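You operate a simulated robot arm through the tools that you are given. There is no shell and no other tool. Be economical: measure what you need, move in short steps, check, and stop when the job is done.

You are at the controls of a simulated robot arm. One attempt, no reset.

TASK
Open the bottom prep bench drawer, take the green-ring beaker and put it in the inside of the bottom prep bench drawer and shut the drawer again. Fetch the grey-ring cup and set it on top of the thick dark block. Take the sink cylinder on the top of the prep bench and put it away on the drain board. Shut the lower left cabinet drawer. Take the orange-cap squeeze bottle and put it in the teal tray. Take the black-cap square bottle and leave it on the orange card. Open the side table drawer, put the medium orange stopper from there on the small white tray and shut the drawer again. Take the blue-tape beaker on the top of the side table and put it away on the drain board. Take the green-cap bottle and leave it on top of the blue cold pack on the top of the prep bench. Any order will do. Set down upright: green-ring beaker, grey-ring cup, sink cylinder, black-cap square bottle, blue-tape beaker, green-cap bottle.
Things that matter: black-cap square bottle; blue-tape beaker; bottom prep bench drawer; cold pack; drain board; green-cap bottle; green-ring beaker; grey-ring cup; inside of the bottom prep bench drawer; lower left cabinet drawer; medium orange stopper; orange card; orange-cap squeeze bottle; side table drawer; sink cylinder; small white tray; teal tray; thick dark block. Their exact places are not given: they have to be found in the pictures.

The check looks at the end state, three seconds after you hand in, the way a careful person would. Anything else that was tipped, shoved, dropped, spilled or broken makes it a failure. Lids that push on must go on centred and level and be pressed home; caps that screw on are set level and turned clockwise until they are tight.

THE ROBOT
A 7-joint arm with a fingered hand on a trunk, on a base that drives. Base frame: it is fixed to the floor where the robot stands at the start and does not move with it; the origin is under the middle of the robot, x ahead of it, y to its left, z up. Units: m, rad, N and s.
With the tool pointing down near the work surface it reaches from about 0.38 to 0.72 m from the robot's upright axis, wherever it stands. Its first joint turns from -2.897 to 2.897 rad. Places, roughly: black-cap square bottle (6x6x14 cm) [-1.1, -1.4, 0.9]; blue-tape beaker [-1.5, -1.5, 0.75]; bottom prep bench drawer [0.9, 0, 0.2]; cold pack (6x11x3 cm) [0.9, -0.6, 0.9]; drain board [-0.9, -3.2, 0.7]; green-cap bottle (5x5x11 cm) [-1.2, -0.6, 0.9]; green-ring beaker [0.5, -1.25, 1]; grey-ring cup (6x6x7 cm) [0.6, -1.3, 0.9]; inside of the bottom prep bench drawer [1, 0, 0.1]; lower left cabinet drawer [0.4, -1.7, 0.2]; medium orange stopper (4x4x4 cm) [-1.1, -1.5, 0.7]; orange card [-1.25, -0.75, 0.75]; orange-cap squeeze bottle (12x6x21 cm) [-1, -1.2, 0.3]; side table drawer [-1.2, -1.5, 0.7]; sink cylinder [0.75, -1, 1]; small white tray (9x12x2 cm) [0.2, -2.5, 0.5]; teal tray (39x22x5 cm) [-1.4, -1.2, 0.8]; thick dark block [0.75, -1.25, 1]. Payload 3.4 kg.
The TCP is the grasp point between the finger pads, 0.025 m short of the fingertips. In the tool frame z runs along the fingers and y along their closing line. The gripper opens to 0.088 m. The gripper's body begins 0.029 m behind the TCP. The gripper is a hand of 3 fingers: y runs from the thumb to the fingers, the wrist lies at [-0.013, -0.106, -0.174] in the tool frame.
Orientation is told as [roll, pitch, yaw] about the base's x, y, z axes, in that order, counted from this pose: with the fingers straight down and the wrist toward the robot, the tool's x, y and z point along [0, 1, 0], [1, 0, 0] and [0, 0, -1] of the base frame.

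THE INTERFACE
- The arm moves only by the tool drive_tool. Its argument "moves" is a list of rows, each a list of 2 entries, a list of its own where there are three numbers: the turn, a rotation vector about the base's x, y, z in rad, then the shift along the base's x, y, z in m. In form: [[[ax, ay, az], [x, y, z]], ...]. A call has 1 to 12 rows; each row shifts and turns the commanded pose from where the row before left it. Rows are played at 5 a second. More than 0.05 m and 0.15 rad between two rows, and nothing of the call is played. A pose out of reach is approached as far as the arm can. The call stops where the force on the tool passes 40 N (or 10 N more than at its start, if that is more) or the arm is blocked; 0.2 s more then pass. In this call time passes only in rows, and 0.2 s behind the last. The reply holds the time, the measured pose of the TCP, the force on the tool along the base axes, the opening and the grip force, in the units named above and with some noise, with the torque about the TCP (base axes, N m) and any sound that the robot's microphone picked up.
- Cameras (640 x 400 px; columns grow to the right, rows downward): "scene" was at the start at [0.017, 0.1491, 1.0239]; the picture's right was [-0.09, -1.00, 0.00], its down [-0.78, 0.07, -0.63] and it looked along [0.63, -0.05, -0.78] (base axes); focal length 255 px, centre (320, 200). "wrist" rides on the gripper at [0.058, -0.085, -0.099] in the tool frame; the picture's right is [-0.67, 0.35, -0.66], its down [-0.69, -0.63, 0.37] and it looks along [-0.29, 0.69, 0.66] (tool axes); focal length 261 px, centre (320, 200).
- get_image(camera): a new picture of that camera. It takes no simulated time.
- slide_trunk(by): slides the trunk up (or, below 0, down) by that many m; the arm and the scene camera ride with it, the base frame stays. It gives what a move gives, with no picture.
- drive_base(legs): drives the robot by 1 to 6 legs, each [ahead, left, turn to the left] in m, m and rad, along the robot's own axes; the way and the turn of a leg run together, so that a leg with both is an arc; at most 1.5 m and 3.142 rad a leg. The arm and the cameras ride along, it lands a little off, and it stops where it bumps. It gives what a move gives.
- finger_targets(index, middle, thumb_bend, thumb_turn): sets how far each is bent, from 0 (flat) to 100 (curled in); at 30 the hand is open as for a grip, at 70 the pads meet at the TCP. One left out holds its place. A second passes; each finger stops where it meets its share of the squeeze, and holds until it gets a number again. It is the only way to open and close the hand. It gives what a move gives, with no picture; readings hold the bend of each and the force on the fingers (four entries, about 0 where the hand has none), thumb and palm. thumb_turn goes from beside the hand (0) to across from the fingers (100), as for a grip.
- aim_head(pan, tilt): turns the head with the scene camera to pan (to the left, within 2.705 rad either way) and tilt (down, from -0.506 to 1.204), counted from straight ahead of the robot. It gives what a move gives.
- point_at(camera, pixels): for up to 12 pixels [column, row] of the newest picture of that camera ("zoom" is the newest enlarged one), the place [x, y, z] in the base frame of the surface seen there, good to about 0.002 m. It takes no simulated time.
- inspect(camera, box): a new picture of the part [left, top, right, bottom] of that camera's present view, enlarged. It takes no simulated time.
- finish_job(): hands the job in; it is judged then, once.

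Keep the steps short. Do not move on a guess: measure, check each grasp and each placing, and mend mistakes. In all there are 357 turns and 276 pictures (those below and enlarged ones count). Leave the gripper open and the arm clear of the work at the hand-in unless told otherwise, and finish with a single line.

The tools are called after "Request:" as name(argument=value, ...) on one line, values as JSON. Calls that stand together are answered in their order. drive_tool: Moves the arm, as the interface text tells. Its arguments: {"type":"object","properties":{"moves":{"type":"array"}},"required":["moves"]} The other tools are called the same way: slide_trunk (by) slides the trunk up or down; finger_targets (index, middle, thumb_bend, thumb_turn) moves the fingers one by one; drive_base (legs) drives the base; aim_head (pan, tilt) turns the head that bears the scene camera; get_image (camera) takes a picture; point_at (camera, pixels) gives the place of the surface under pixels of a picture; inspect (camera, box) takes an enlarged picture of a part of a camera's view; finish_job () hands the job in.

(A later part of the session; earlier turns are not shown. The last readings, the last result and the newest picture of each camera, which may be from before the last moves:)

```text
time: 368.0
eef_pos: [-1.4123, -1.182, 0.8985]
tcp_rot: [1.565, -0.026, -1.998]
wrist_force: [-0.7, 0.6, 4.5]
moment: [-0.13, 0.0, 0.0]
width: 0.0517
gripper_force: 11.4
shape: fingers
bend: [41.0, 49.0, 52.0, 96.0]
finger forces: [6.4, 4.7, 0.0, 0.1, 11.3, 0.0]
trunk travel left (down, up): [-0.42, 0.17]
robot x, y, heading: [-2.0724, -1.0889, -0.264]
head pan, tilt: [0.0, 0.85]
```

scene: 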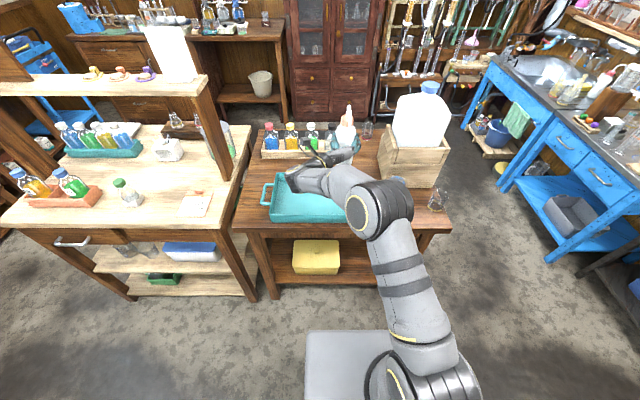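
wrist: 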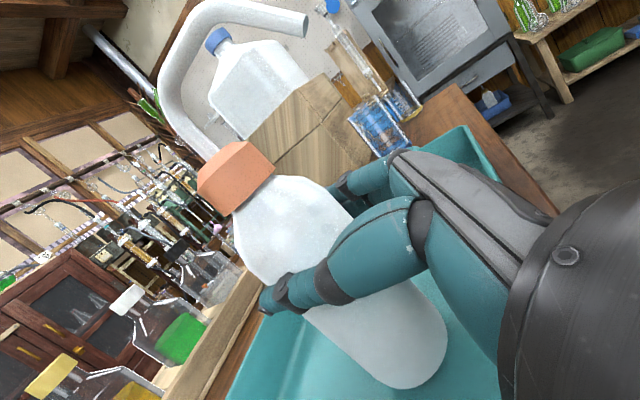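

Bottle is resting. Open and withdraw straight back.

Request:
finger_targets(index=30, middle=30, thumb_bend=30)

Request:
drive_tool(moves=[[[0, 0, 0], [-0.027, 0.0124, 0.002]], [[0, 0, 0], [-0.036, 0.0165, 0.003]], [[0, 0, 0], [-0.036, 0.0165, 0.005]], [[0, 0, 0], [-0.036, 0.0165, 0.005]], [[0, 0, 0], [0, 0, 0]]])

Request:
get_image(camera="wrist")

Request:
get_image(camera="scene")

```text
time: 369.0
eef_pos: [-1.4123, -1.1818, 0.8972]
tcp_rot: [1.56, -0.026, -1.997]
wrist_force: [-0.2, 0.3, 0.1]
moment: [0.01, 0.02, 0.03]
width: 0.0844
gripper_force: 0.1
shape: fingers
bend: [30.0, 30.0, 30.0, 97.0]
finger forces: [0.0, 0.1, 0.1, 0.0, 0.1, 0.0]
trunk travel left (down, up): [-0.42, 0.17]
robot x, y, heading: [-2.0718, -1.0902, -0.267]
head pan, tilt: [0.0, 0.85]
```

```text
time: 370.2
eef_pos: [-1.5466, -1.1222, 0.9137]
tcp_rot: [1.561, -0.027, -2.0]
wrist_force: [0.2, 0.5, 0.7]
moment: [0.0, 0.01, -0.02]
width: 0.0844
gripper_force: 0.1
shape: fingers
bend: [30.0, 30.0, 30.0, 97.0]
finger forces: [0.0, 0.0, 0.0, 0.1, 0.0, 0.0]
trunk travel left (down, up): [-0.42, 0.17]
robot x, y, heading: [-2.0703, -1.0869, -0.263]
head pan, tilt: [0.0, 0.85]
```

```text
92 pictures are left
```

wrist: 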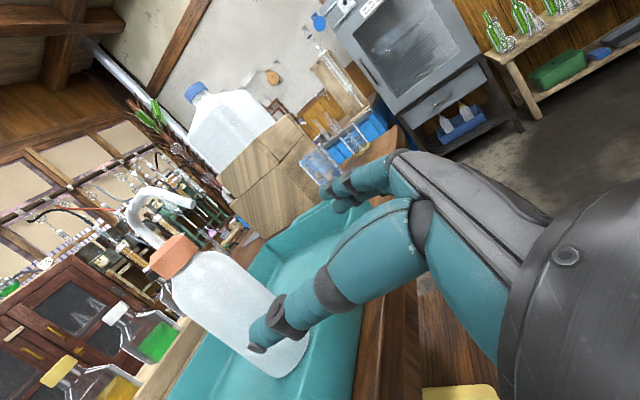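

```text
91 pictures are left
```

scene: 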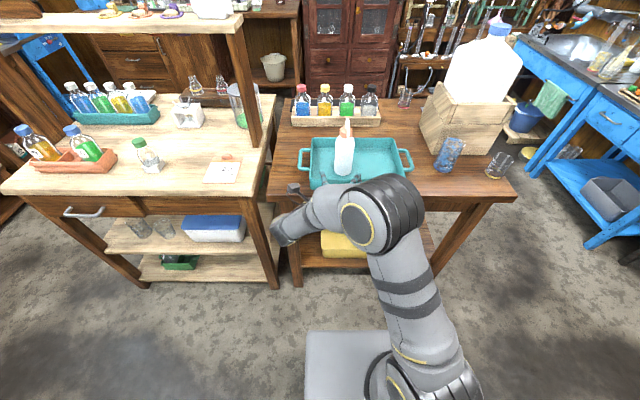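

Request:
inspect(camera="scene", box=[110, 70, 270, 200])

Request:
point_at(camera="scene", pixels=[[371, 87], [368, 110], [215, 178], [232, 165], [209, 165], [146, 140], [150, 165], [448, 165], [450, 145], [262, 170], [250, 110], [222, 185]])

```text
3.08 times, centred on (190, 135) of scene
```

zoom: 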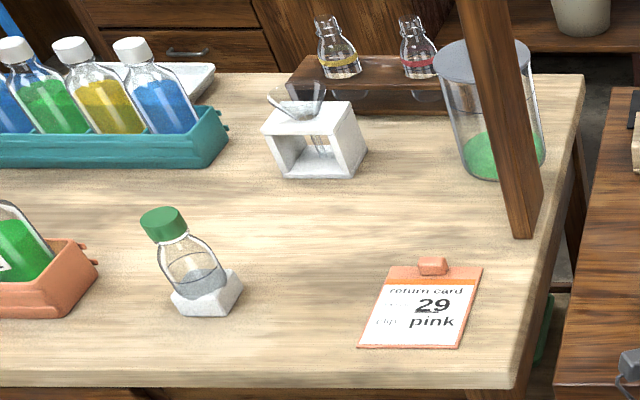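

```text
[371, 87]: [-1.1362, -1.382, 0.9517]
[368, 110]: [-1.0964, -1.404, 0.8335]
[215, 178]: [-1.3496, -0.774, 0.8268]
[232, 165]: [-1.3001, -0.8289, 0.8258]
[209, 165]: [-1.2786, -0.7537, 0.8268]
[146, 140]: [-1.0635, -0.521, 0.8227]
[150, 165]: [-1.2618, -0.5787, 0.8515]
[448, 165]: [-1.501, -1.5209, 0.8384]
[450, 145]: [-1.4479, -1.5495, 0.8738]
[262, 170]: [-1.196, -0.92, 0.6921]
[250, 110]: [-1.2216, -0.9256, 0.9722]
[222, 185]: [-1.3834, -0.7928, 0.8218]
```

Bottle stands in the tray. Now reset the hand to pointing down (single 120° turn), after backing off.

Request:
drive_base(legs=[[-0.15, 0.0, 0.0]])

Request:
slide_trunk(by=0.16)

Request:
drive_tool(moves=[[[-0.0401, 0.1067, 0.0806], [0, 0, 0.01]], [[-0.0401, 0.1067, 0.0806], [0, 0, 0.01]], [[-0.0401, 0.1067, 0.0806], [0, 0, 0]], [[-0.0401, 0.1067, 0.0806], [0, 0, 0]], [[-0.0401, 0.1067, 0.0806], [0, 0, 0]], [[-0.0401, 0.1067, 0.0806], [0, 0, 0]], [[-0.0401, 0.1067, 0.0806], [0, 0, 0]], [[-0.0401, 0.1067, 0.0806], [0, 0, 0]], [[-0.0401, 0.1067, 0.0806], [0, 0, 0]], [[-0.0401, 0.1067, 0.0806], [0, 0, 0]], [[-0.0401, 0.1067, 0.0806], [0, 0, 0]], [[-0.0401, 0.1067, 0.0806], [0, 0, 0]]])

Request:
drive_tool(moves=[[[-0.0401, 0.1067, 0.0806], [0, 0, 0]], [[-0.0401, 0.1067, 0.0806], [0, 0, 0]], [[-0.0401, 0.1067, 0.0806], [0, 0, 0]], [[0, 0, 0.14], [0, 0, 0]], [[0, 0, 0], [0, 0, 0]]])

```text
time: 371.6
eef_pos: [-1.6915, -1.0827, 0.9136]
tcp_rot: [1.56, -0.025, -1.999]
wrist_force: [-0.8, 0.0, 0.7]
moment: [-0.03, -0.05, -0.01]
width: 0.0845
gripper_force: 0.1
shape: fingers
bend: [30.0, 30.0, 30.0, 97.0]
finger forces: [0.0, 0.0, 0.0, 0.1, 0.1, 0.0]
trunk travel left (down, up): [-0.42, 0.17]
robot x, y, heading: [-2.2196, -1.0473, -0.266]
head pan, tilt: [0.0, 0.85]
```

```text
time: 373.4
eef_pos: [-1.6921, -1.0841, 1.0721]
tcp_rot: [1.559, -0.028, -1.999]
wrist_force: [-0.2, 0.0, -0.1]
moment: [-0.04, 0.05, 0.02]
width: 0.0845
gripper_force: 0.1
shape: fingers
bend: [30.0, 30.0, 30.0, 97.0]
finger forces: [0.1, 0.0, 0.1, 0.0, 0.1, 0.1]
trunk travel left (down, up): [-0.58, 0.01]
robot x, y, heading: [-2.2135, -1.0455, -0.272]
head pan, tilt: [0.0, 0.85]
```

```text
time: 376.0
eef_pos: [-1.691, -1.0843, 1.093]
tcp_rot: [0.26, -0.215, -0.673]
wrist_force: [-0.5, 0.5, -0.6]
moment: [-0.01, -0.02, -0.02]
width: 0.0844
gripper_force: 0.1
shape: fingers
bend: [30.0, 30.0, 30.0, 97.0]
finger forces: [0.1, 0.1, 0.0, 0.1, 0.0, 0.0]
trunk travel left (down, up): [-0.58, 0.01]
robot x, y, heading: [-2.2154, -1.0488, -0.266]
head pan, tilt: [0.0, 0.85]
```

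```text
time: 377.2
eef_pos: [-1.6919, -1.0835, 1.0934]
tcp_rot: [-0.01, -0.004, -0.259]
wrist_force: [-0.3, -0.5, 0.1]
moment: [0.02, 0.0, -0.02]
width: 0.0843
gripper_force: 0.0
shape: fingers
bend: [30.0, 30.0, 30.0, 97.0]
finger forces: [0.0, 0.1, 0.0, 0.0, 0.0, 0.1]
trunk travel left (down, up): [-0.58, 0.01]
robot x, y, heading: [-2.2136, -1.0467, -0.268]
head pan, tilt: [0.0, 0.85]
```

Request:
drive_base(legs=[[0.0, -0.138, 0.0], [0.46, 0.0, 0.0]])

Request:
get_image(camera="wrist")

Request:
inspect(camera="scene", box=[250, 60, 450, 200])

```text
time: 380.9
eef_pos: [-1.2847, -1.3328, 1.092]
tcp_rot: [-0.007, -0.002, -0.258]
wrist_force: [-0.2, -0.8, 0.4]
moment: [0.01, 0.0, 0.03]
width: 0.0843
gripper_force: 0.0
shape: fingers
bend: [30.0, 30.0, 30.0, 97.0]
finger forces: [0.1, 0.1, 0.1, 0.0, 0.1, 0.0]
trunk travel left (down, up): [-0.58, 0.01]
robot x, y, heading: [-1.8116, -1.2989, -0.261]
head pan, tilt: [0.0, 0.85]
```

```text
89 pictures are left
```

wrist: 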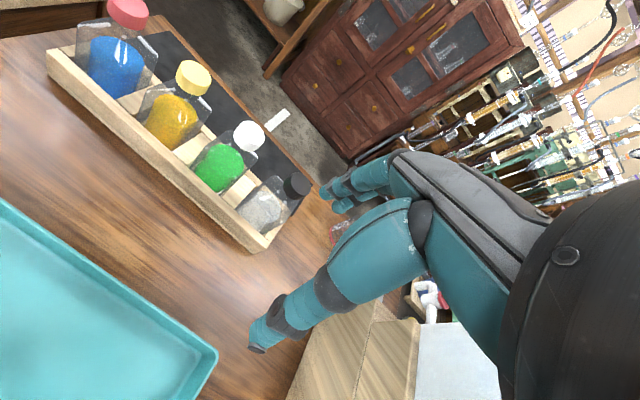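

```text
2.86 times, centred on (350, 130) of scene
```

zoom: 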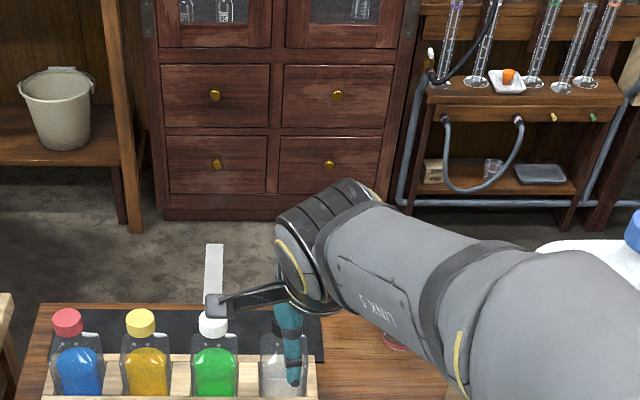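

Request:
point_at(camera="wrist", pixels=[[300, 183], [292, 188], [305, 178], [248, 135], [262, 205], [285, 190], [270, 240], [215, 355]])

Request:
inspect(camera="wrist", box=[200, 110, 360, 260])

```text
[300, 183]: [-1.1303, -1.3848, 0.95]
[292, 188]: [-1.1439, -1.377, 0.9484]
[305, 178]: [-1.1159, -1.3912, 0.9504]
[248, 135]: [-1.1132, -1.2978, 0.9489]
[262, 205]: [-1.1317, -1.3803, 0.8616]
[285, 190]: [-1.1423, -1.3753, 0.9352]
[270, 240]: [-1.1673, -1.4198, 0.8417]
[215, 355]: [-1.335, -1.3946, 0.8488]
```

```text
2.67 times, centred on (280, 185) of wrist
```

zoom: 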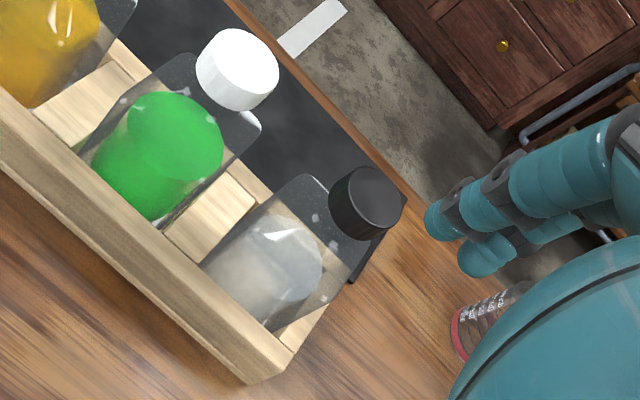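

Request:
drive_base(legs=[[0.09, 0.0, 0.0]])

Request:
finger_targets(index=38, middle=38, thumb_bend=36)

```text
time: 382.0
eef_pos: [-1.244, -1.3449, 1.0916]
tcp_rot: [-0.01, -0.002, -0.266]
wrist_force: [0.0, -0.9, -0.3]
moment: [0.0, 0.03, 0.0]
width: 0.0844
gripper_force: 0.1
shape: fingers
bend: [30.0, 30.0, 30.0, 98.0]
finger forces: [0.0, 0.0, 0.0, 0.0, 0.0, 0.1]
trunk travel left (down, up): [-0.58, 0.01]
robot x, y, heading: [-1.7731, -1.3064, -0.271]
head pan, tilt: [0.0, 0.85]
stopped in leg 1: the robot was blocked; the commanded pose is now the measured one
```

```text
time: 383.0
eef_pos: [-1.245, -1.346, 1.0924]
tcp_rot: [-0.01, -0.004, -0.267]
wrist_force: [0.3, 0.3, -0.3]
moment: [0.02, 0.02, 0.03]
width: 0.0705
gripper_force: 0.0
shape: fingers
bend: [38.0, 38.0, 36.0, 98.0]
finger forces: [0.1, 0.0, 0.1, 0.1, 0.0, 0.0]
trunk travel left (down, up): [-0.58, 0.01]
robot x, y, heading: [-1.7746, -1.3107, -0.275]
head pan, tilt: [0.0, 0.85]
```

Base touched the table edge; still in reach. Check alignment above the cap.

Request:
drive_base(legs=[[-0.015, 0.0, 0.0]])

Request:
drive_tool(moves=[[[0, 0, 0], [0.043, -0.013, 0]], [[0, 0, 0], [0.043, -0.013, 0]], [[0, 0, 0], [0.042, -0.012, -0.02]], [[0, 0, 0], [0, 0, -0.04]], [[0, 0, 0], [0, 0, -0.04]], [[0, 0, 0], [0, 0, 0]]])

Request:
get_image(camera="wrist")

Request:
get_image(camera="scene")

```text
time: 383.8
eef_pos: [-1.2594, -1.3411, 1.0922]
tcp_rot: [-0.009, -0.003, -0.267]
wrist_force: [-0.2, 0.8, 0.7]
moment: [0.01, -0.01, 0.02]
width: 0.0707
gripper_force: 0.0
shape: fingers
bend: [38.0, 38.0, 36.0, 98.0]
finger forces: [0.0, 0.0, 0.0, 0.0, 0.0, 0.0]
trunk travel left (down, up): [-0.58, 0.01]
robot x, y, heading: [-1.7836, -1.3026, -0.273]
head pan, tilt: [0.0, 0.85]
```

```text
time: 385.1
eef_pos: [-1.132, -1.3792, 0.9941]
tcp_rot: [-0.009, -0.003, -0.265]
wrist_force: [-0.3, 0.4, -0.2]
moment: [0.03, 0.03, -0.02]
width: 0.0704
gripper_force: 0.0
shape: fingers
bend: [38.0, 38.0, 36.0, 98.0]
finger forces: [0.0, 0.1, 0.0, 0.0, 0.0, 0.0]
trunk travel left (down, up): [-0.58, 0.01]
robot x, y, heading: [-1.7822, -1.3009, -0.273]
head pan, tilt: [0.0, 0.85]
```

```text
86 pictures are left
```

wrist: 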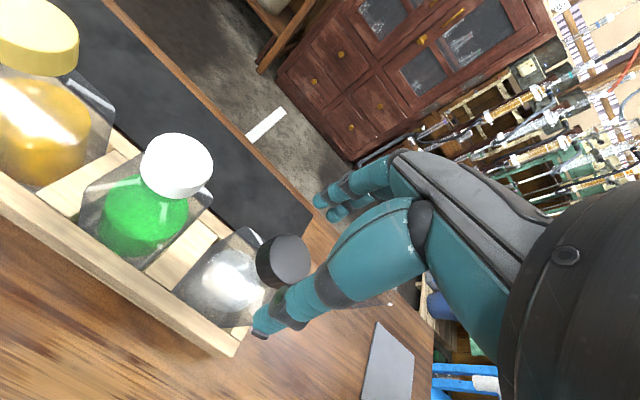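

```text
85 pictures are left
```

scene: 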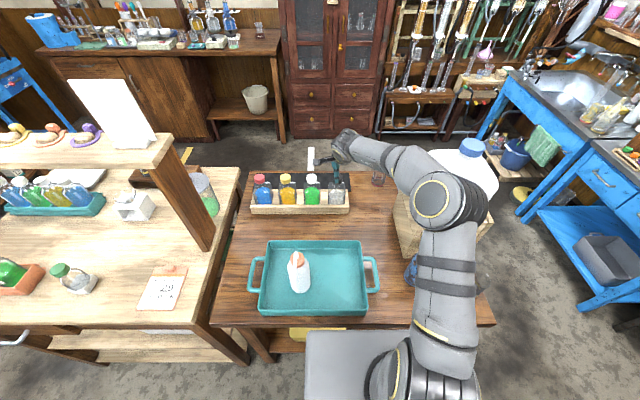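

Request:
point_at(camera="wrist", pixels=[[290, 255], [275, 262], [300, 262], [285, 245]])

Request:
point_at(camera="scene", pixels=[[400, 165], [445, 200], [455, 165], [460, 150], [425, 185]])

```text
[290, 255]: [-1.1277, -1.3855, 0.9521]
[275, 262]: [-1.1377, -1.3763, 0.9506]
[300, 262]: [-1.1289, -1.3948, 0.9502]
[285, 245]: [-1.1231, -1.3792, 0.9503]
```

```text
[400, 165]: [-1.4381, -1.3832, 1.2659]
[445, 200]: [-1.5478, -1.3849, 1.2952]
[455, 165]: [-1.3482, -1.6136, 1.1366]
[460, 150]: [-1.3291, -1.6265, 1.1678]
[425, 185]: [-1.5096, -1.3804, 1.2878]
```

Request:
drive_tool(moves=[[[0, 0, 0], [0.003, -0.007, -0.02]], [[0, 0, 0], [0, 0, -0.02]], [[0, 0, 0], [0, 0, -0.018]], [[0, 0, 0], [0, 0, 0]]])

Request:
finger_targets(index=74, middle=74, thumb_bend=72)

Request:
get_image(camera="wrist")

```text
time: 386.1
eef_pos: [-1.1301, -1.387, 0.9333]
tcp_rot: [-0.01, -0.004, -0.266]
wrist_force: [0.5, -0.1, -0.6]
moment: [0.01, 0.0, -0.01]
width: 0.0705
gripper_force: 0.1
shape: fingers
bend: [38.0, 38.0, 36.0, 98.0]
finger forces: [0.0, 0.0, 0.0, 0.0, 0.0, 0.0]
trunk travel left (down, up): [-0.58, 0.01]
robot x, y, heading: [-1.784, -1.3013, -0.271]
head pan, tilt: [0.0, 0.85]
```

```text
time: 387.1
eef_pos: [-1.1283, -1.3868, 0.9358]
tcp_rot: [-0.009, -0.005, -0.265]
wrist_force: [10.4, -3.3, 10.4]
moment: [-0.19, -0.52, 0.0]
width: 0.0331
gripper_force: 17.8
shape: fingers
bend: [57.0, 58.0, 53.0, 97.0]
finger forces: [11.0, 12.9, 0.0, 0.1, 10.3, 0.1]
trunk travel left (down, up): [-0.58, 0.01]
robot x, y, heading: [-1.7826, -1.3036, -0.272]
head pan, tilt: [0.0, 0.85]
```

```text
84 pictures are left
```

wrist: 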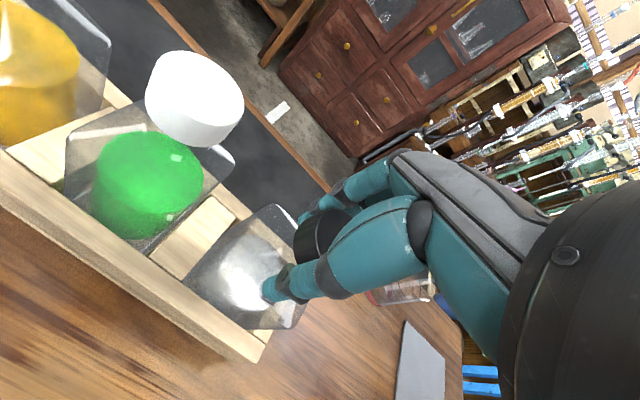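

Request:
drive_tool(moves=[[[0, 0, 0], [0, 0, 0.02]], [[0, 0, 0], [0, 0, 0.02]], [[0, 0, 0], [0, 0, 0.03]], [[0, 0, 0], [0, 0, 0]]])

Request:
get_image(camera="wrist")

Request:
inspect(camera="scene", box=[240, 110, 420, 240])

```text
time: 388.1
eef_pos: [-1.1289, -1.3874, 1.005]
tcp_rot: [-0.009, -0.001, -0.265]
wrist_force: [0.7, 0.5, -2.0]
moment: [-0.03, -0.01, 0.0]
width: 0.0207
gripper_force: 9.6
shape: fingers
bend: [64.0, 65.0, 57.0, 96.0]
finger forces: [6.0, 4.4, 0.0, 0.1, 9.5, 0.0]
trunk travel left (down, up): [-0.58, 0.01]
robot x, y, heading: [-1.7831, -1.3032, -0.272]
head pan, tilt: [0.0, 0.85]
```

```text
83 pictures are left
```

wrist: 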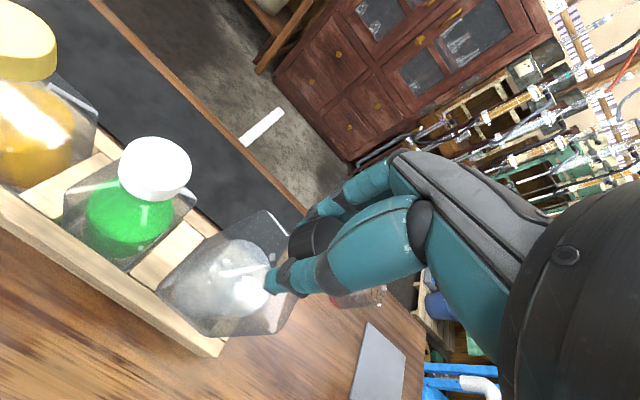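

```text
3.08 times, centred on (330, 175) of scene
```

zoom: 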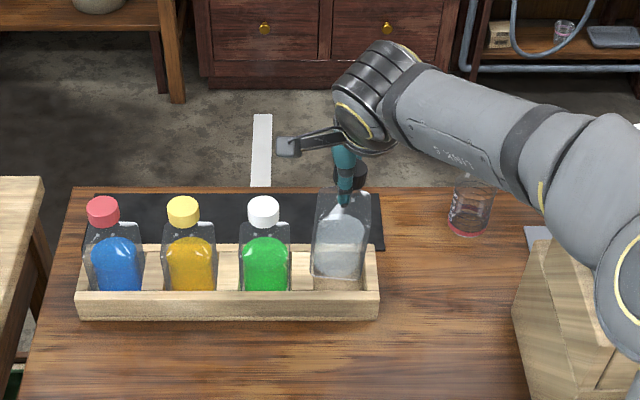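

Request:
drive_tool(moves=[[[0, 0, 0], [0, 0, 0.03]], [[0, 0, 0], [0, 0, 0.03]], [[0, 0, 0], [0, 0, 0.03]], [[0, 0, 0], [0, 0, 0.03]], [[0, 0, 0], [0, 0, 0]]])

Request:
drive_base(legs=[[-0.35, 0.0, 0.0], [0.0, 0.53, 0.0]])

Request:
get_image(camera="wrist")

Request:
get_image(camera="scene")

```text
time: 389.4
eef_pos: [-1.1286, -1.3886, 1.125]
tcp_rot: [-0.009, -0.003, -0.264]
wrist_force: [0.7, -0.5, -2.8]
moment: [-0.04, -0.04, -0.01]
width: 0.0205
gripper_force: 9.7
shape: fingers
bend: [64.0, 65.0, 57.0, 96.0]
finger forces: [5.8, 4.6, 0.0, 0.0, 9.6, 0.1]
trunk travel left (down, up): [-0.58, 0.01]
robot x, y, heading: [-1.7837, -1.3018, -0.266]
head pan, tilt: [0.0, 0.85]
```

```text
time: 394.2
eef_pos: [-1.3274, -0.7963, 1.1241]
tcp_rot: [-0.009, -0.002, -0.268]
wrist_force: [0.6, 0.1, -1.9]
moment: [-0.03, -0.03, -0.02]
width: 0.0206
gripper_force: 9.8
shape: fingers
bend: [64.0, 65.0, 57.0, 96.0]
finger forces: [5.7, 4.6, 0.0, 0.0, 9.7, 0.1]
trunk travel left (down, up): [-0.58, 0.01]
robot x, y, heading: [-1.9827, -0.7117, -0.277]
head pan, tilt: [0.0, 0.85]
```

```text
81 pictures are left
```

wrist: 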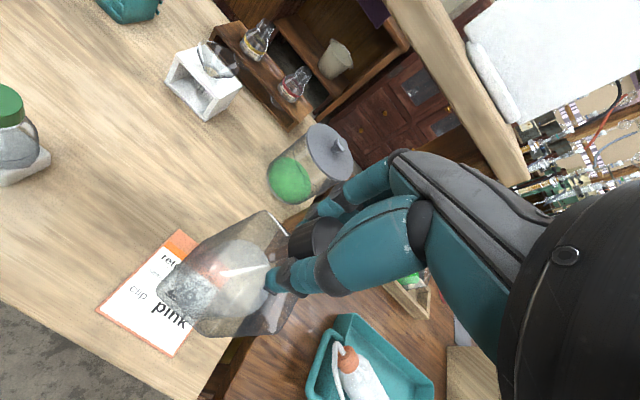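

```text
80 pictures are left
```

scene: 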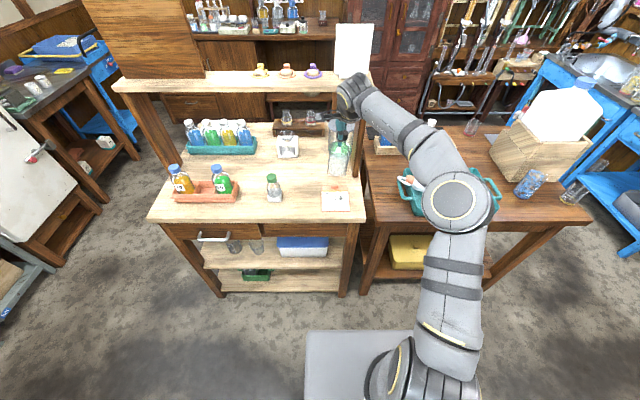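

Request:
inspect(camera="scene", box=[250, 60, 410, 220])

Request:
point_at(camera="zoom", pixels=[[285, 322], [362, 322], [365, 368], [288, 368], [325, 348], [325, 318], [300, 70], [345, 100], [380, 65], [350, 70], [370, 250]])

```text
2.50 times, centred on (330, 140) of scene
```

zoom: 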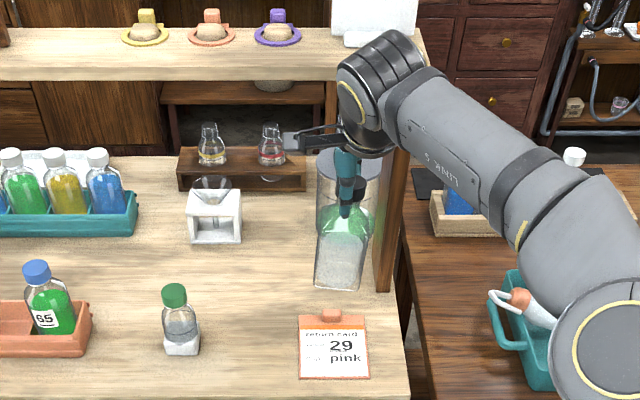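

```text
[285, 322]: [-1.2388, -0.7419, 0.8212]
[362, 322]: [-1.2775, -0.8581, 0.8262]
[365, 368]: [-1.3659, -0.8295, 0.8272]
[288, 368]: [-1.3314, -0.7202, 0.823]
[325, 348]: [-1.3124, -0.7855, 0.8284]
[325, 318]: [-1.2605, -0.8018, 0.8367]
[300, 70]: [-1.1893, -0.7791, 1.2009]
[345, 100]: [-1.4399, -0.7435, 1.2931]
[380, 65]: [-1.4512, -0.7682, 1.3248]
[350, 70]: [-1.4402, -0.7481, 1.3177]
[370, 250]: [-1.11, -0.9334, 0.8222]
```

Request:
inspect(camera="wrist", box=[90, 190, 350, 370])

Request:
inspect(camera="scene", box=[310, 110, 370, 190])

```text
2.22 times, centred on (220, 280) of wrist
```

zoom: 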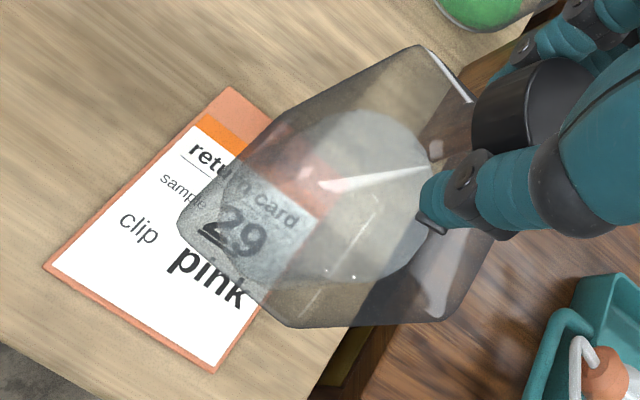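

```text
5.00 times, centred on (340, 150) of scene
```

zoom: 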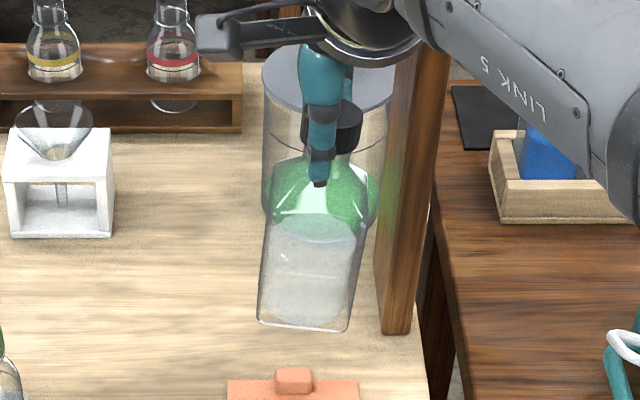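

The bottle leans ~0.05 rad (bottom to the north). Correct and lower over the card.

Request:
drive_tool(moves=[[[-0.048, 0.0132, 0], [0, 0, -0.03]], [[0, 0, 0], [0, 0, -0.04]], [[0, 0, 0], [0, 0, -0.04]], [[0, 0, 0], [0, 0, -0.03]], [[0, 0, 0], [0, 0, 0]]])

Request:
inspect(camera="scene", box=[300, 120, 380, 220])

Request:
inspect(camera="wrist", box=[90, 190, 350, 370])

```text
time: 395.4
eef_pos: [-1.3291, -0.7967, 0.985]
tcp_rot: [-0.058, -0.001, -0.266]
wrist_force: [-0.2, 0.1, -2.3]
moment: [-0.03, -0.03, 0.0]
width: 0.0203
gripper_force: 10.0
shape: fingers
bend: [64.0, 65.0, 57.0, 96.0]
finger forces: [5.6, 4.7, 0.0, 0.0, 9.9, 0.1]
trunk travel left (down, up): [-0.58, 0.01]
robot x, y, heading: [-1.9815, -0.7127, -0.277]
head pan, tilt: [0.0, 0.85]
```

```text
4.00 times, centred on (340, 170) of scene
```

zoom: 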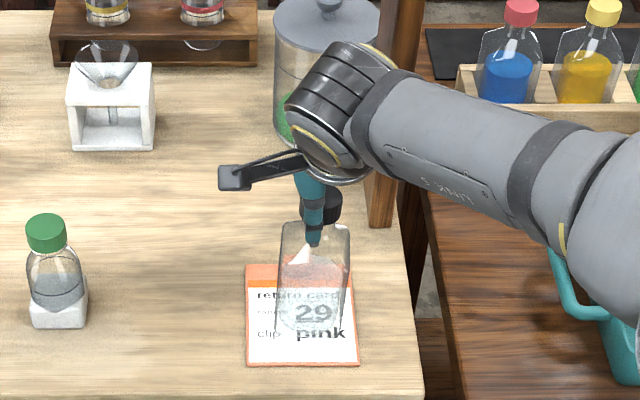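

```text
2.22 times, centred on (220, 280) of wrist
```

zoom: 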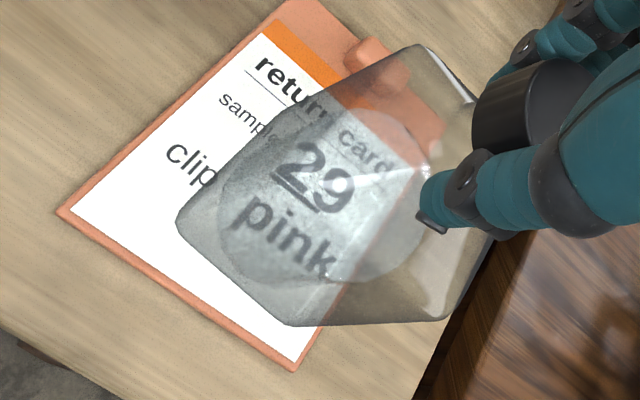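

Request:
drive_tool(moves=[[[0, 0, 0], [0.021, 0.001, 0]], [[0, 0, 0], [0, 0, -0.02]], [[0, 0, 0], [0, 0, -0.006]], [[0, 0, 0], [0, 0, 0]]])

Request:
inspect(camera="scene", box=[300, 120, 380, 220])

Request:
inspect(camera="wrist", box=[90, 190, 350, 370])

```text
time: 396.4
eef_pos: [-1.3078, -0.7951, 0.9597]
tcp_rot: [-0.06, -0.003, -0.265]
wrist_force: [1.0, 0.1, 3.1]
moment: [-0.08, -0.06, -0.01]
width: 0.02
gripper_force: 12.2
shape: fingers
bend: [64.0, 65.0, 57.0, 96.0]
finger forces: [5.6, 5.6, 0.0, 0.1, 12.5, 0.0]
trunk travel left (down, up): [-0.58, 0.01]
robot x, y, heading: [-1.9813, -0.7114, -0.279]
head pan, tilt: [0.0, 0.85]
```

```text
4.00 times, centred on (340, 170) of scene
```

zoom: 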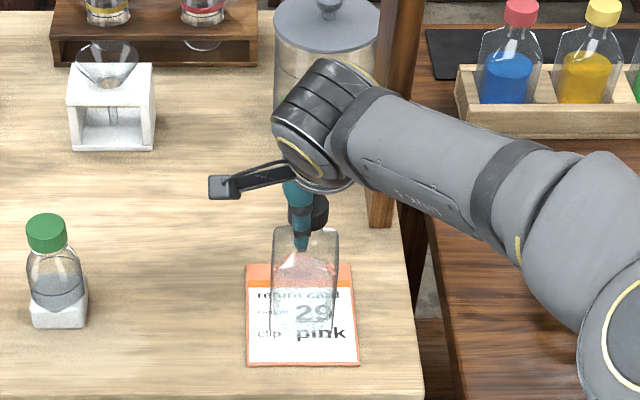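

```text
2.22 times, centred on (220, 280) of wrist
```

zoom: 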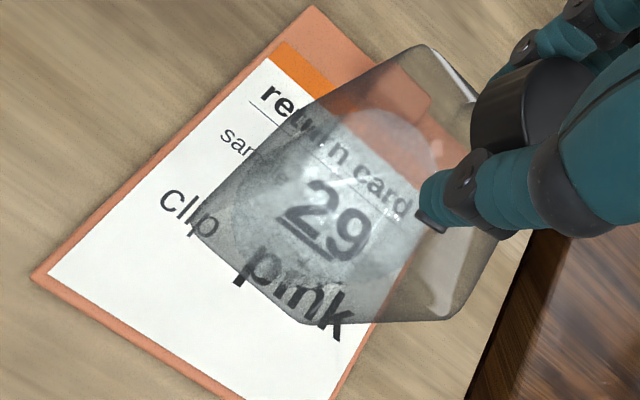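

Request:
drive_tool(moves=[[[0, 0, 0], [0, 0, 0.004]], [[0, 0, 0], [-0.01, 0.0025, 0]], [[0, 0, 0], [0, 0, -0.004]], [[0, 0, 0], [0, 0, -0.002]], [[0, 0, 0], [0, 0, 0]]])

Request:
inspect(camera="scene", box=[300, 120, 380, 220])

```text
time: 397.6
eef_pos: [-1.317, -0.7911, 0.9595]
tcp_rot: [-0.058, -0.005, -0.267]
wrist_force: [-1.4, 1.9, 11.1]
moment: [0.02, 0.02, 0.02]
width: 0.0197
gripper_force: 13.9
shape: fingers
bend: [64.0, 65.0, 57.0, 96.0]
finger forces: [5.6, 5.4, 0.0, 0.0, 16.0, 0.0]
trunk travel left (down, up): [-0.58, 0.01]
robot x, y, heading: [-1.9815, -0.709, -0.271]
head pan, tilt: [0.0, 0.85]
```

```text
4.00 times, centred on (340, 170) of scene
```

zoom: 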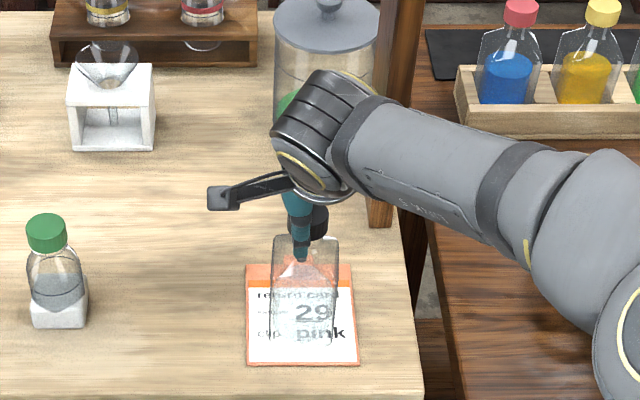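

Request:
finger_targets(index=52, middle=52, thumb_bend=46)

Request:
finger_targets(index=36, middle=36, thumb_bend=34)

Request:
drive_tool(moves=[[[0, 0, 0], [0, 0, 0.02]], [[0, 0, 0], [0, 0, 0.03]], [[0, 0, 0], [0, 0, 0.03]], [[0.048, -0.0132, 0], [0, 0, 0.02]], [[0, 0, 0], [0, 0, 0]]])

Request:
get_image(camera="wrist")

Request:
inspect(camera="scene", box=[240, 120, 380, 220])

```text
time: 398.6
eef_pos: [-1.3186, -0.7916, 0.958]
tcp_rot: [-0.059, -0.005, -0.266]
wrist_force: [0.1, -0.2, 14.7]
moment: [-0.14, -0.22, 0.02]
width: 0.0434
gripper_force: 7.4
shape: fingers
bend: [52.0, 55.0, 46.0, 97.0]
finger forces: [0.0, 14.9, 0.0, 0.0, 0.0, 0.0]
trunk travel left (down, up): [-0.58, 0.01]
robot x, y, heading: [-1.9834, -0.709, -0.274]
head pan, tilt: [0.0, 0.85]
```

```text
time: 399.6
eef_pos: [-1.3185, -0.7927, 0.9564]
tcp_rot: [-0.06, -0.002, -0.267]
wrist_force: [0.6, 0.0, 0.3]
moment: [0.01, 0.05, -0.04]
width: 0.0736
gripper_force: 0.0
shape: fingers
bend: [36.0, 36.0, 34.0, 97.0]
finger forces: [0.0, 0.0, 0.0, 0.1, 0.0, 0.1]
trunk travel left (down, up): [-0.58, 0.01]
robot x, y, heading: [-1.9823, -0.7079, -0.276]
head pan, tilt: [0.0, 0.85]
```

```text
time: 400.9
eef_pos: [-1.3168, -0.7909, 1.0579]
tcp_rot: [-0.007, -0.004, -0.266]
wrist_force: [0.1, 0.3, 0.1]
moment: [0.0, 0.01, 0.02]
width: 0.0739
gripper_force: 0.1
shape: fingers
bend: [36.0, 36.0, 34.0, 97.0]
finger forces: [0.0, 0.1, 0.0, 0.0, 0.0, 0.0]
trunk travel left (down, up): [-0.58, 0.01]
robot x, y, heading: [-1.9823, -0.7093, -0.276]
head pan, tilt: [0.0, 0.85]
```

```text
71 pictures are left
```

wrist: 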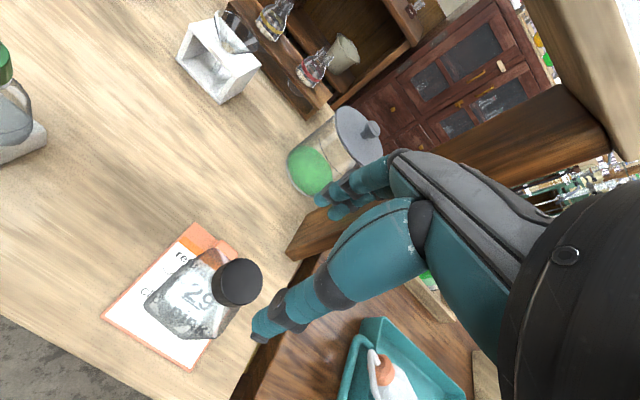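

```text
4.00 times, centred on (310, 170) of scene
```

zoom: 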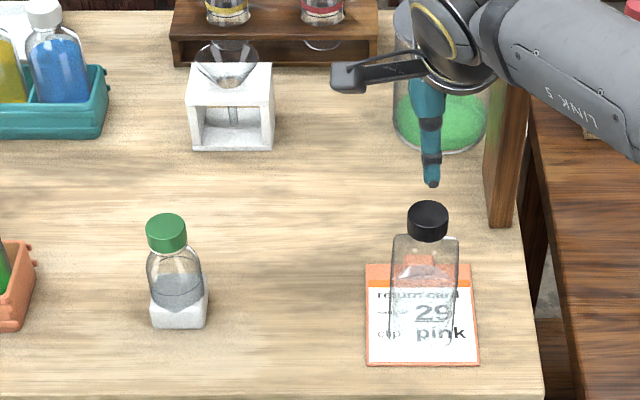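

Black-cap bottle stands upright on the card. Next the green-cap bottle on the left.

Request:
inspect(camera="scene", box=[256, 160, 312, 210])

Request:
point_at(camera="zoom", pixels=[[270, 105], [260, 130], [290, 125], [300, 300], [300, 340], [290, 375], [180, 330], [380, 310], [310, 260], [240, 120]])

```text
8.00 times, centred on (284, 185) of scene
```

zoom: 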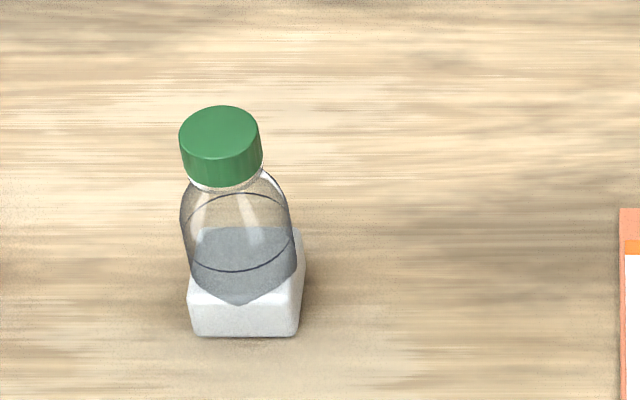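

```text
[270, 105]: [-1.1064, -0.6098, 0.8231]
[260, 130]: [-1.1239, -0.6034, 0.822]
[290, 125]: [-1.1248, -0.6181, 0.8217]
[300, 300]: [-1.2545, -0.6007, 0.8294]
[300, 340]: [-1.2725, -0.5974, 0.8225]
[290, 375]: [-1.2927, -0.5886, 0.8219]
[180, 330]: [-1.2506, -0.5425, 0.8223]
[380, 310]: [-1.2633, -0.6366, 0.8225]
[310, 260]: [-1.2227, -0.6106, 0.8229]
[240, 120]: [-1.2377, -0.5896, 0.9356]
```

Request:
point_at(camera="zoom", pixels=[[219, 132], [200, 130], [245, 135], [220, 115], [220, 150], [245, 320]])

```text
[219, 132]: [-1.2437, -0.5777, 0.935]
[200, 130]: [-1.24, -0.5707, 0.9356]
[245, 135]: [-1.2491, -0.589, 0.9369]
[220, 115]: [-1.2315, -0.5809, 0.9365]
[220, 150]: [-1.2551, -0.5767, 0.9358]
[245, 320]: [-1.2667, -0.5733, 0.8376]
```

Request:
drive_base(legs=[[0.012, 0.222, 0.0]])

Request:
get_image(camera="wrist")

```text
time: 402.6
eef_pos: [-1.2456, -0.5785, 1.0574]
tcp_rot: [-0.01, -0.004, -0.268]
wrist_force: [0.0, 0.0, -0.4]
moment: [-0.03, 0.01, -0.03]
width: 0.0739
gripper_force: 0.0
shape: fingers
bend: [36.0, 36.0, 34.0, 97.0]
finger forces: [0.1, 0.0, 0.0, 0.0, 0.0, 0.0]
trunk travel left (down, up): [-0.58, 0.01]
robot x, y, heading: [-1.9102, -0.4952, -0.279]
head pan, tilt: [0.0, 0.85]
```

```text
68 pictures are left
```

wrist: 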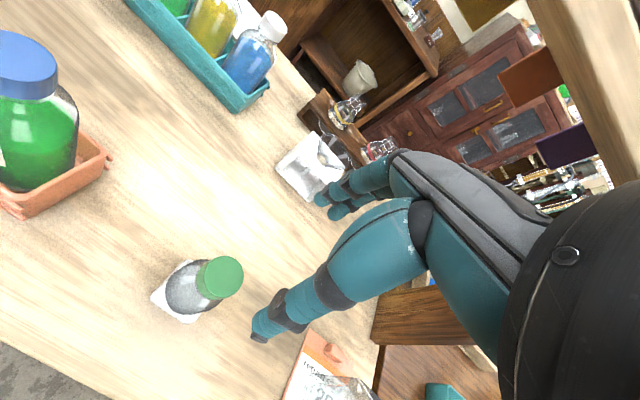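

Request:
point_at(camera="wrist", pixels=[[221, 275], [210, 282], [232, 270], [30, 60], [110, 160]])

Request:
drive_tool(moves=[[[0, 0, 0], [0, 0, -0.04]], [[0, 0, 0], [0, 0, -0.03]], [[0, 0, 0], [0, 0, 0]]])

Request:
get_image(camera="wrist")

```text
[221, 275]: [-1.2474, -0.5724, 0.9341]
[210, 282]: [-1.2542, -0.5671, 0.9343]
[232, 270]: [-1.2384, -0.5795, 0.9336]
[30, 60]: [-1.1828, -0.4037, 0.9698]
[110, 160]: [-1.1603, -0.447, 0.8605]
```

```text
time: 403.4
eef_pos: [-1.2445, -0.5808, 0.9864]
tcp_rot: [-0.008, -0.003, -0.268]
wrist_force: [0.4, -0.2, -0.8]
moment: [0.01, 0.0, 0.03]
width: 0.0738
gripper_force: 0.0
shape: fingers
bend: [36.0, 36.0, 34.0, 97.0]
finger forces: [0.0, 0.0, 0.0, 0.0, 0.1, 0.0]
trunk travel left (down, up): [-0.58, 0.01]
robot x, y, heading: [-1.9108, -0.4971, -0.278]
head pan, tilt: [0.0, 0.85]
```

```text
67 pictures are left
```

wrist: 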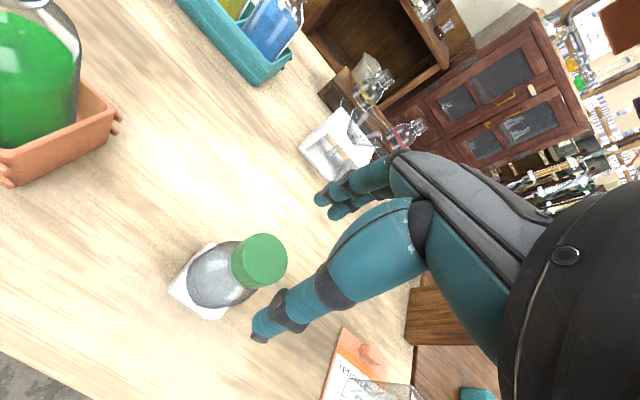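

Request:
drive_tool(moves=[[[0, 0, 0], [-0.001, 0.005, -0.03]], [[0, 0, 0], [0, 0, -0.03]], [[0, 0, 0], [0, 0, -0.009]], [[0, 0, 0], [0, 0, 0]]])

Request:
finger_targets(index=72, middle=72, thumb_bend=72)

Request:
drive_tool(moves=[[[0, 0, 0], [0, 0, 0.02]], [[0, 0, 0], [0, 0, 0.03]], [[0, 0, 0], [0, 0, 0.03]], [[0, 0, 0], [0, 0, 0.03]], [[0, 0, 0], [0, 0, 0]]])

Request:
get_image(camera="wrist")

Request:
inspect(camera="scene", box=[290, 110, 410, 220])

```text
time: 404.4
eef_pos: [-1.2475, -0.5745, 0.9166]
tcp_rot: [-0.009, -0.003, -0.269]
wrist_force: [0.3, 0.3, 0.7]
moment: [-0.02, 0.0, 0.01]
width: 0.0738
gripper_force: 0.1
shape: fingers
bend: [36.0, 36.0, 34.0, 97.0]
finger forces: [0.0, 0.0, 0.0, 0.1, 0.0, 0.0]
trunk travel left (down, up): [-0.58, 0.01]
robot x, y, heading: [-1.9102, -0.5025, -0.276]
head pan, tilt: [0.0, 0.85]
```

```text
time: 405.4
eef_pos: [-1.2482, -0.5738, 0.9194]
tcp_rot: [-0.008, -0.003, -0.268]
wrist_force: [2.4, -1.3, 5.7]
moment: [-0.14, -0.21, 0.01]
width: 0.0274
gripper_force: 15.4
shape: fingers
bend: [60.0, 62.0, 55.0, 96.0]
finger forces: [6.1, 10.0, 0.0, 0.0, 14.8, 0.0]
trunk travel left (down, up): [-0.58, 0.01]
robot x, y, heading: [-1.9132, -0.4973, -0.273]
head pan, tilt: [0.0, 0.85]
```

```text
time: 406.6
eef_pos: [-1.2476, -0.5749, 1.0284]
tcp_rot: [-0.008, -0.001, -0.269]
wrist_force: [-0.6, 0.5, -0.6]
moment: [0.0, -0.03, -0.01]
width: 0.0226
gripper_force: 9.1
shape: fingers
bend: [71.0, 65.0, 55.0, 96.0]
finger forces: [5.1, 5.2, 0.1, 0.1, 7.9, 0.0]
trunk travel left (down, up): [-0.58, 0.01]
robot x, y, heading: [-1.9091, -0.498, -0.274]
head pan, tilt: [0.0, 0.85]
```

```text
66 pictures are left
```

wrist: 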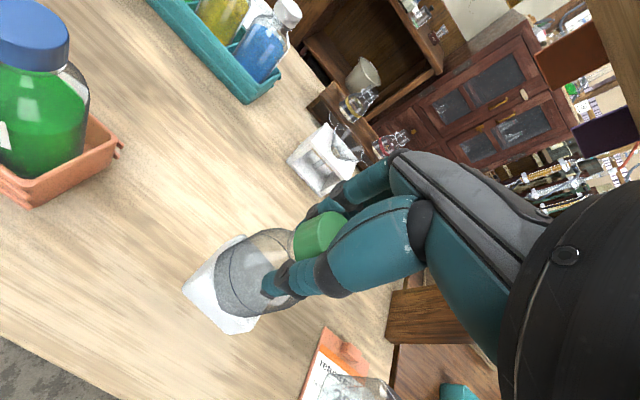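

```text
3.64 times, centred on (350, 165) of scene
```

zoom: 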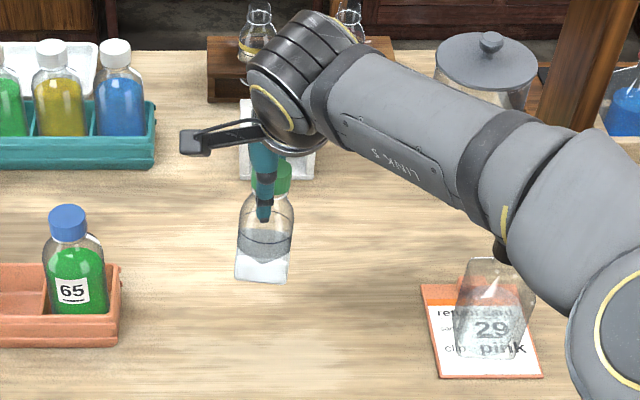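

Held. I raise it, then drive the known route: back west, turn south, around the south end, then north to the bench.

Request:
drive_tool(moves=[[[0, 0, 0], [0, 0, 0.04]], [[0, 0, 0], [0, 0, 0.04]], [[0, 0, 0], [0, 0, 0]]])

Request:
drive_base(legs=[[-0.25, 0.0, 0.0], [0.0, 0.0, -1.563], [1.4, 0.36, 0.0], [0.0, 0.0, 1.57]])

Request:
get_image(camera="scene")

```text
time: 407.4
eef_pos: [-1.248, -0.574, 1.1086]
tcp_rot: [-0.009, -0.004, -0.268]
wrist_force: [-0.3, 0.6, -2.2]
moment: [0.01, -0.02, -0.01]
width: 0.0225
gripper_force: 9.2
shape: fingers
bend: [71.0, 66.0, 56.0, 96.0]
finger forces: [5.2, 5.1, 0.0, 0.0, 8.0, 0.0]
trunk travel left (down, up): [-0.58, 0.01]
robot x, y, heading: [-1.9087, -0.4996, -0.272]
head pan, tilt: [0.0, 0.85]
```

```text
time: 423.6
eef_pos: [-1.5425, -1.9441, 1.108]
tcp_rot: [-0.008, -0.003, -0.281]
wrist_force: [0.5, 0.0, -1.7]
moment: [0.0, -0.03, -0.01]
width: 0.0215
gripper_force: 8.8
shape: fingers
bend: [71.0, 66.0, 56.0, 96.0]
finger forces: [5.3, 5.1, 0.0, 0.1, 7.3, 0.0]
trunk travel left (down, up): [-0.58, 0.01]
robot x, y, heading: [-2.2034, -1.86, -0.286]
head pan, tilt: [0.0, 0.85]
```

```text
64 pictures are left
```

scene: 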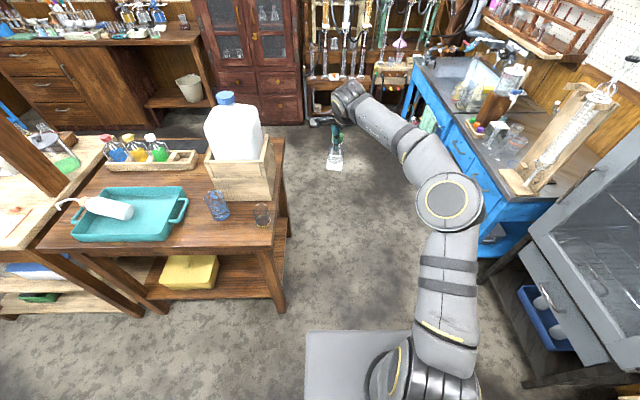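

The squeeze bottle seems to lie in the tray now; look closely.

Request:
inspect(camera="scene", box=[40, 120, 300, 250])

```text
2.46 times, centred on (170, 185) of scene
```

zoom: 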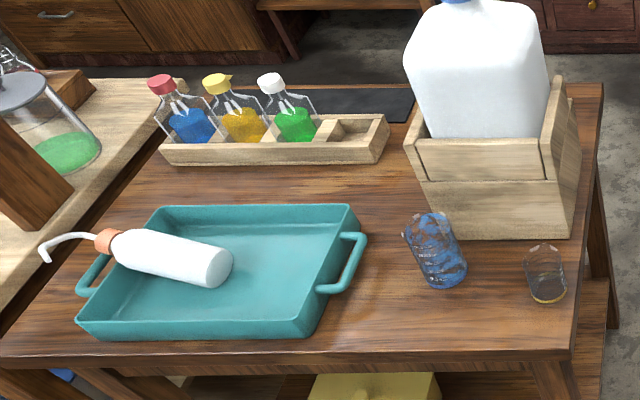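

It toppled along the tray with its cap over the rim; I will lay it fully inside on the next visit. Continue to the bench with the green-cap bottle.

Request:
drive_base(legs=[[0.0, 0.0, 0.02], [1.4, 0.0, 0.0], [0.0, 1.35, 0.0], [0.3, 0.2, 0.0]])

Request:
get_image(camera="scene")

```text
time: 439.4
eef_pos: [0.5529, -0.9093, 1.1078]
tcp_rot: [-0.009, -0.001, -0.286]
wrist_force: [-0.1, -1.0, -1.5]
moment: [-0.03, 0.0, 0.02]
width: 0.0213
gripper_force: 9.0
shape: fingers
bend: [71.0, 66.0, 56.0, 96.0]
finger forces: [5.2, 5.0, 0.0, 0.0, 7.5, 0.1]
trunk travel left (down, up): [-0.58, 0.01]
robot x, y, heading: [-0.1091, -0.82, -0.298]
head pan, tilt: [0.0, 0.85]
```

```text
62 pictures are left
```

scene: 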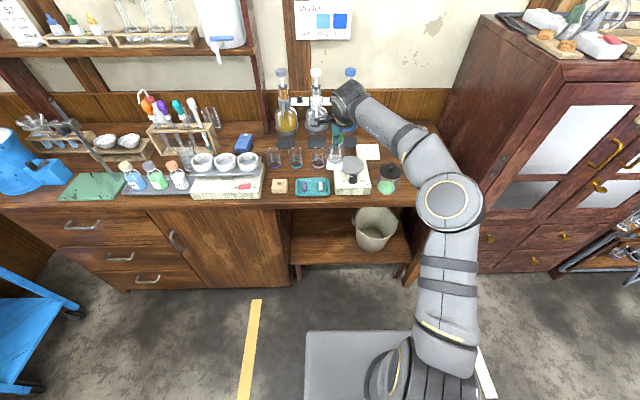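

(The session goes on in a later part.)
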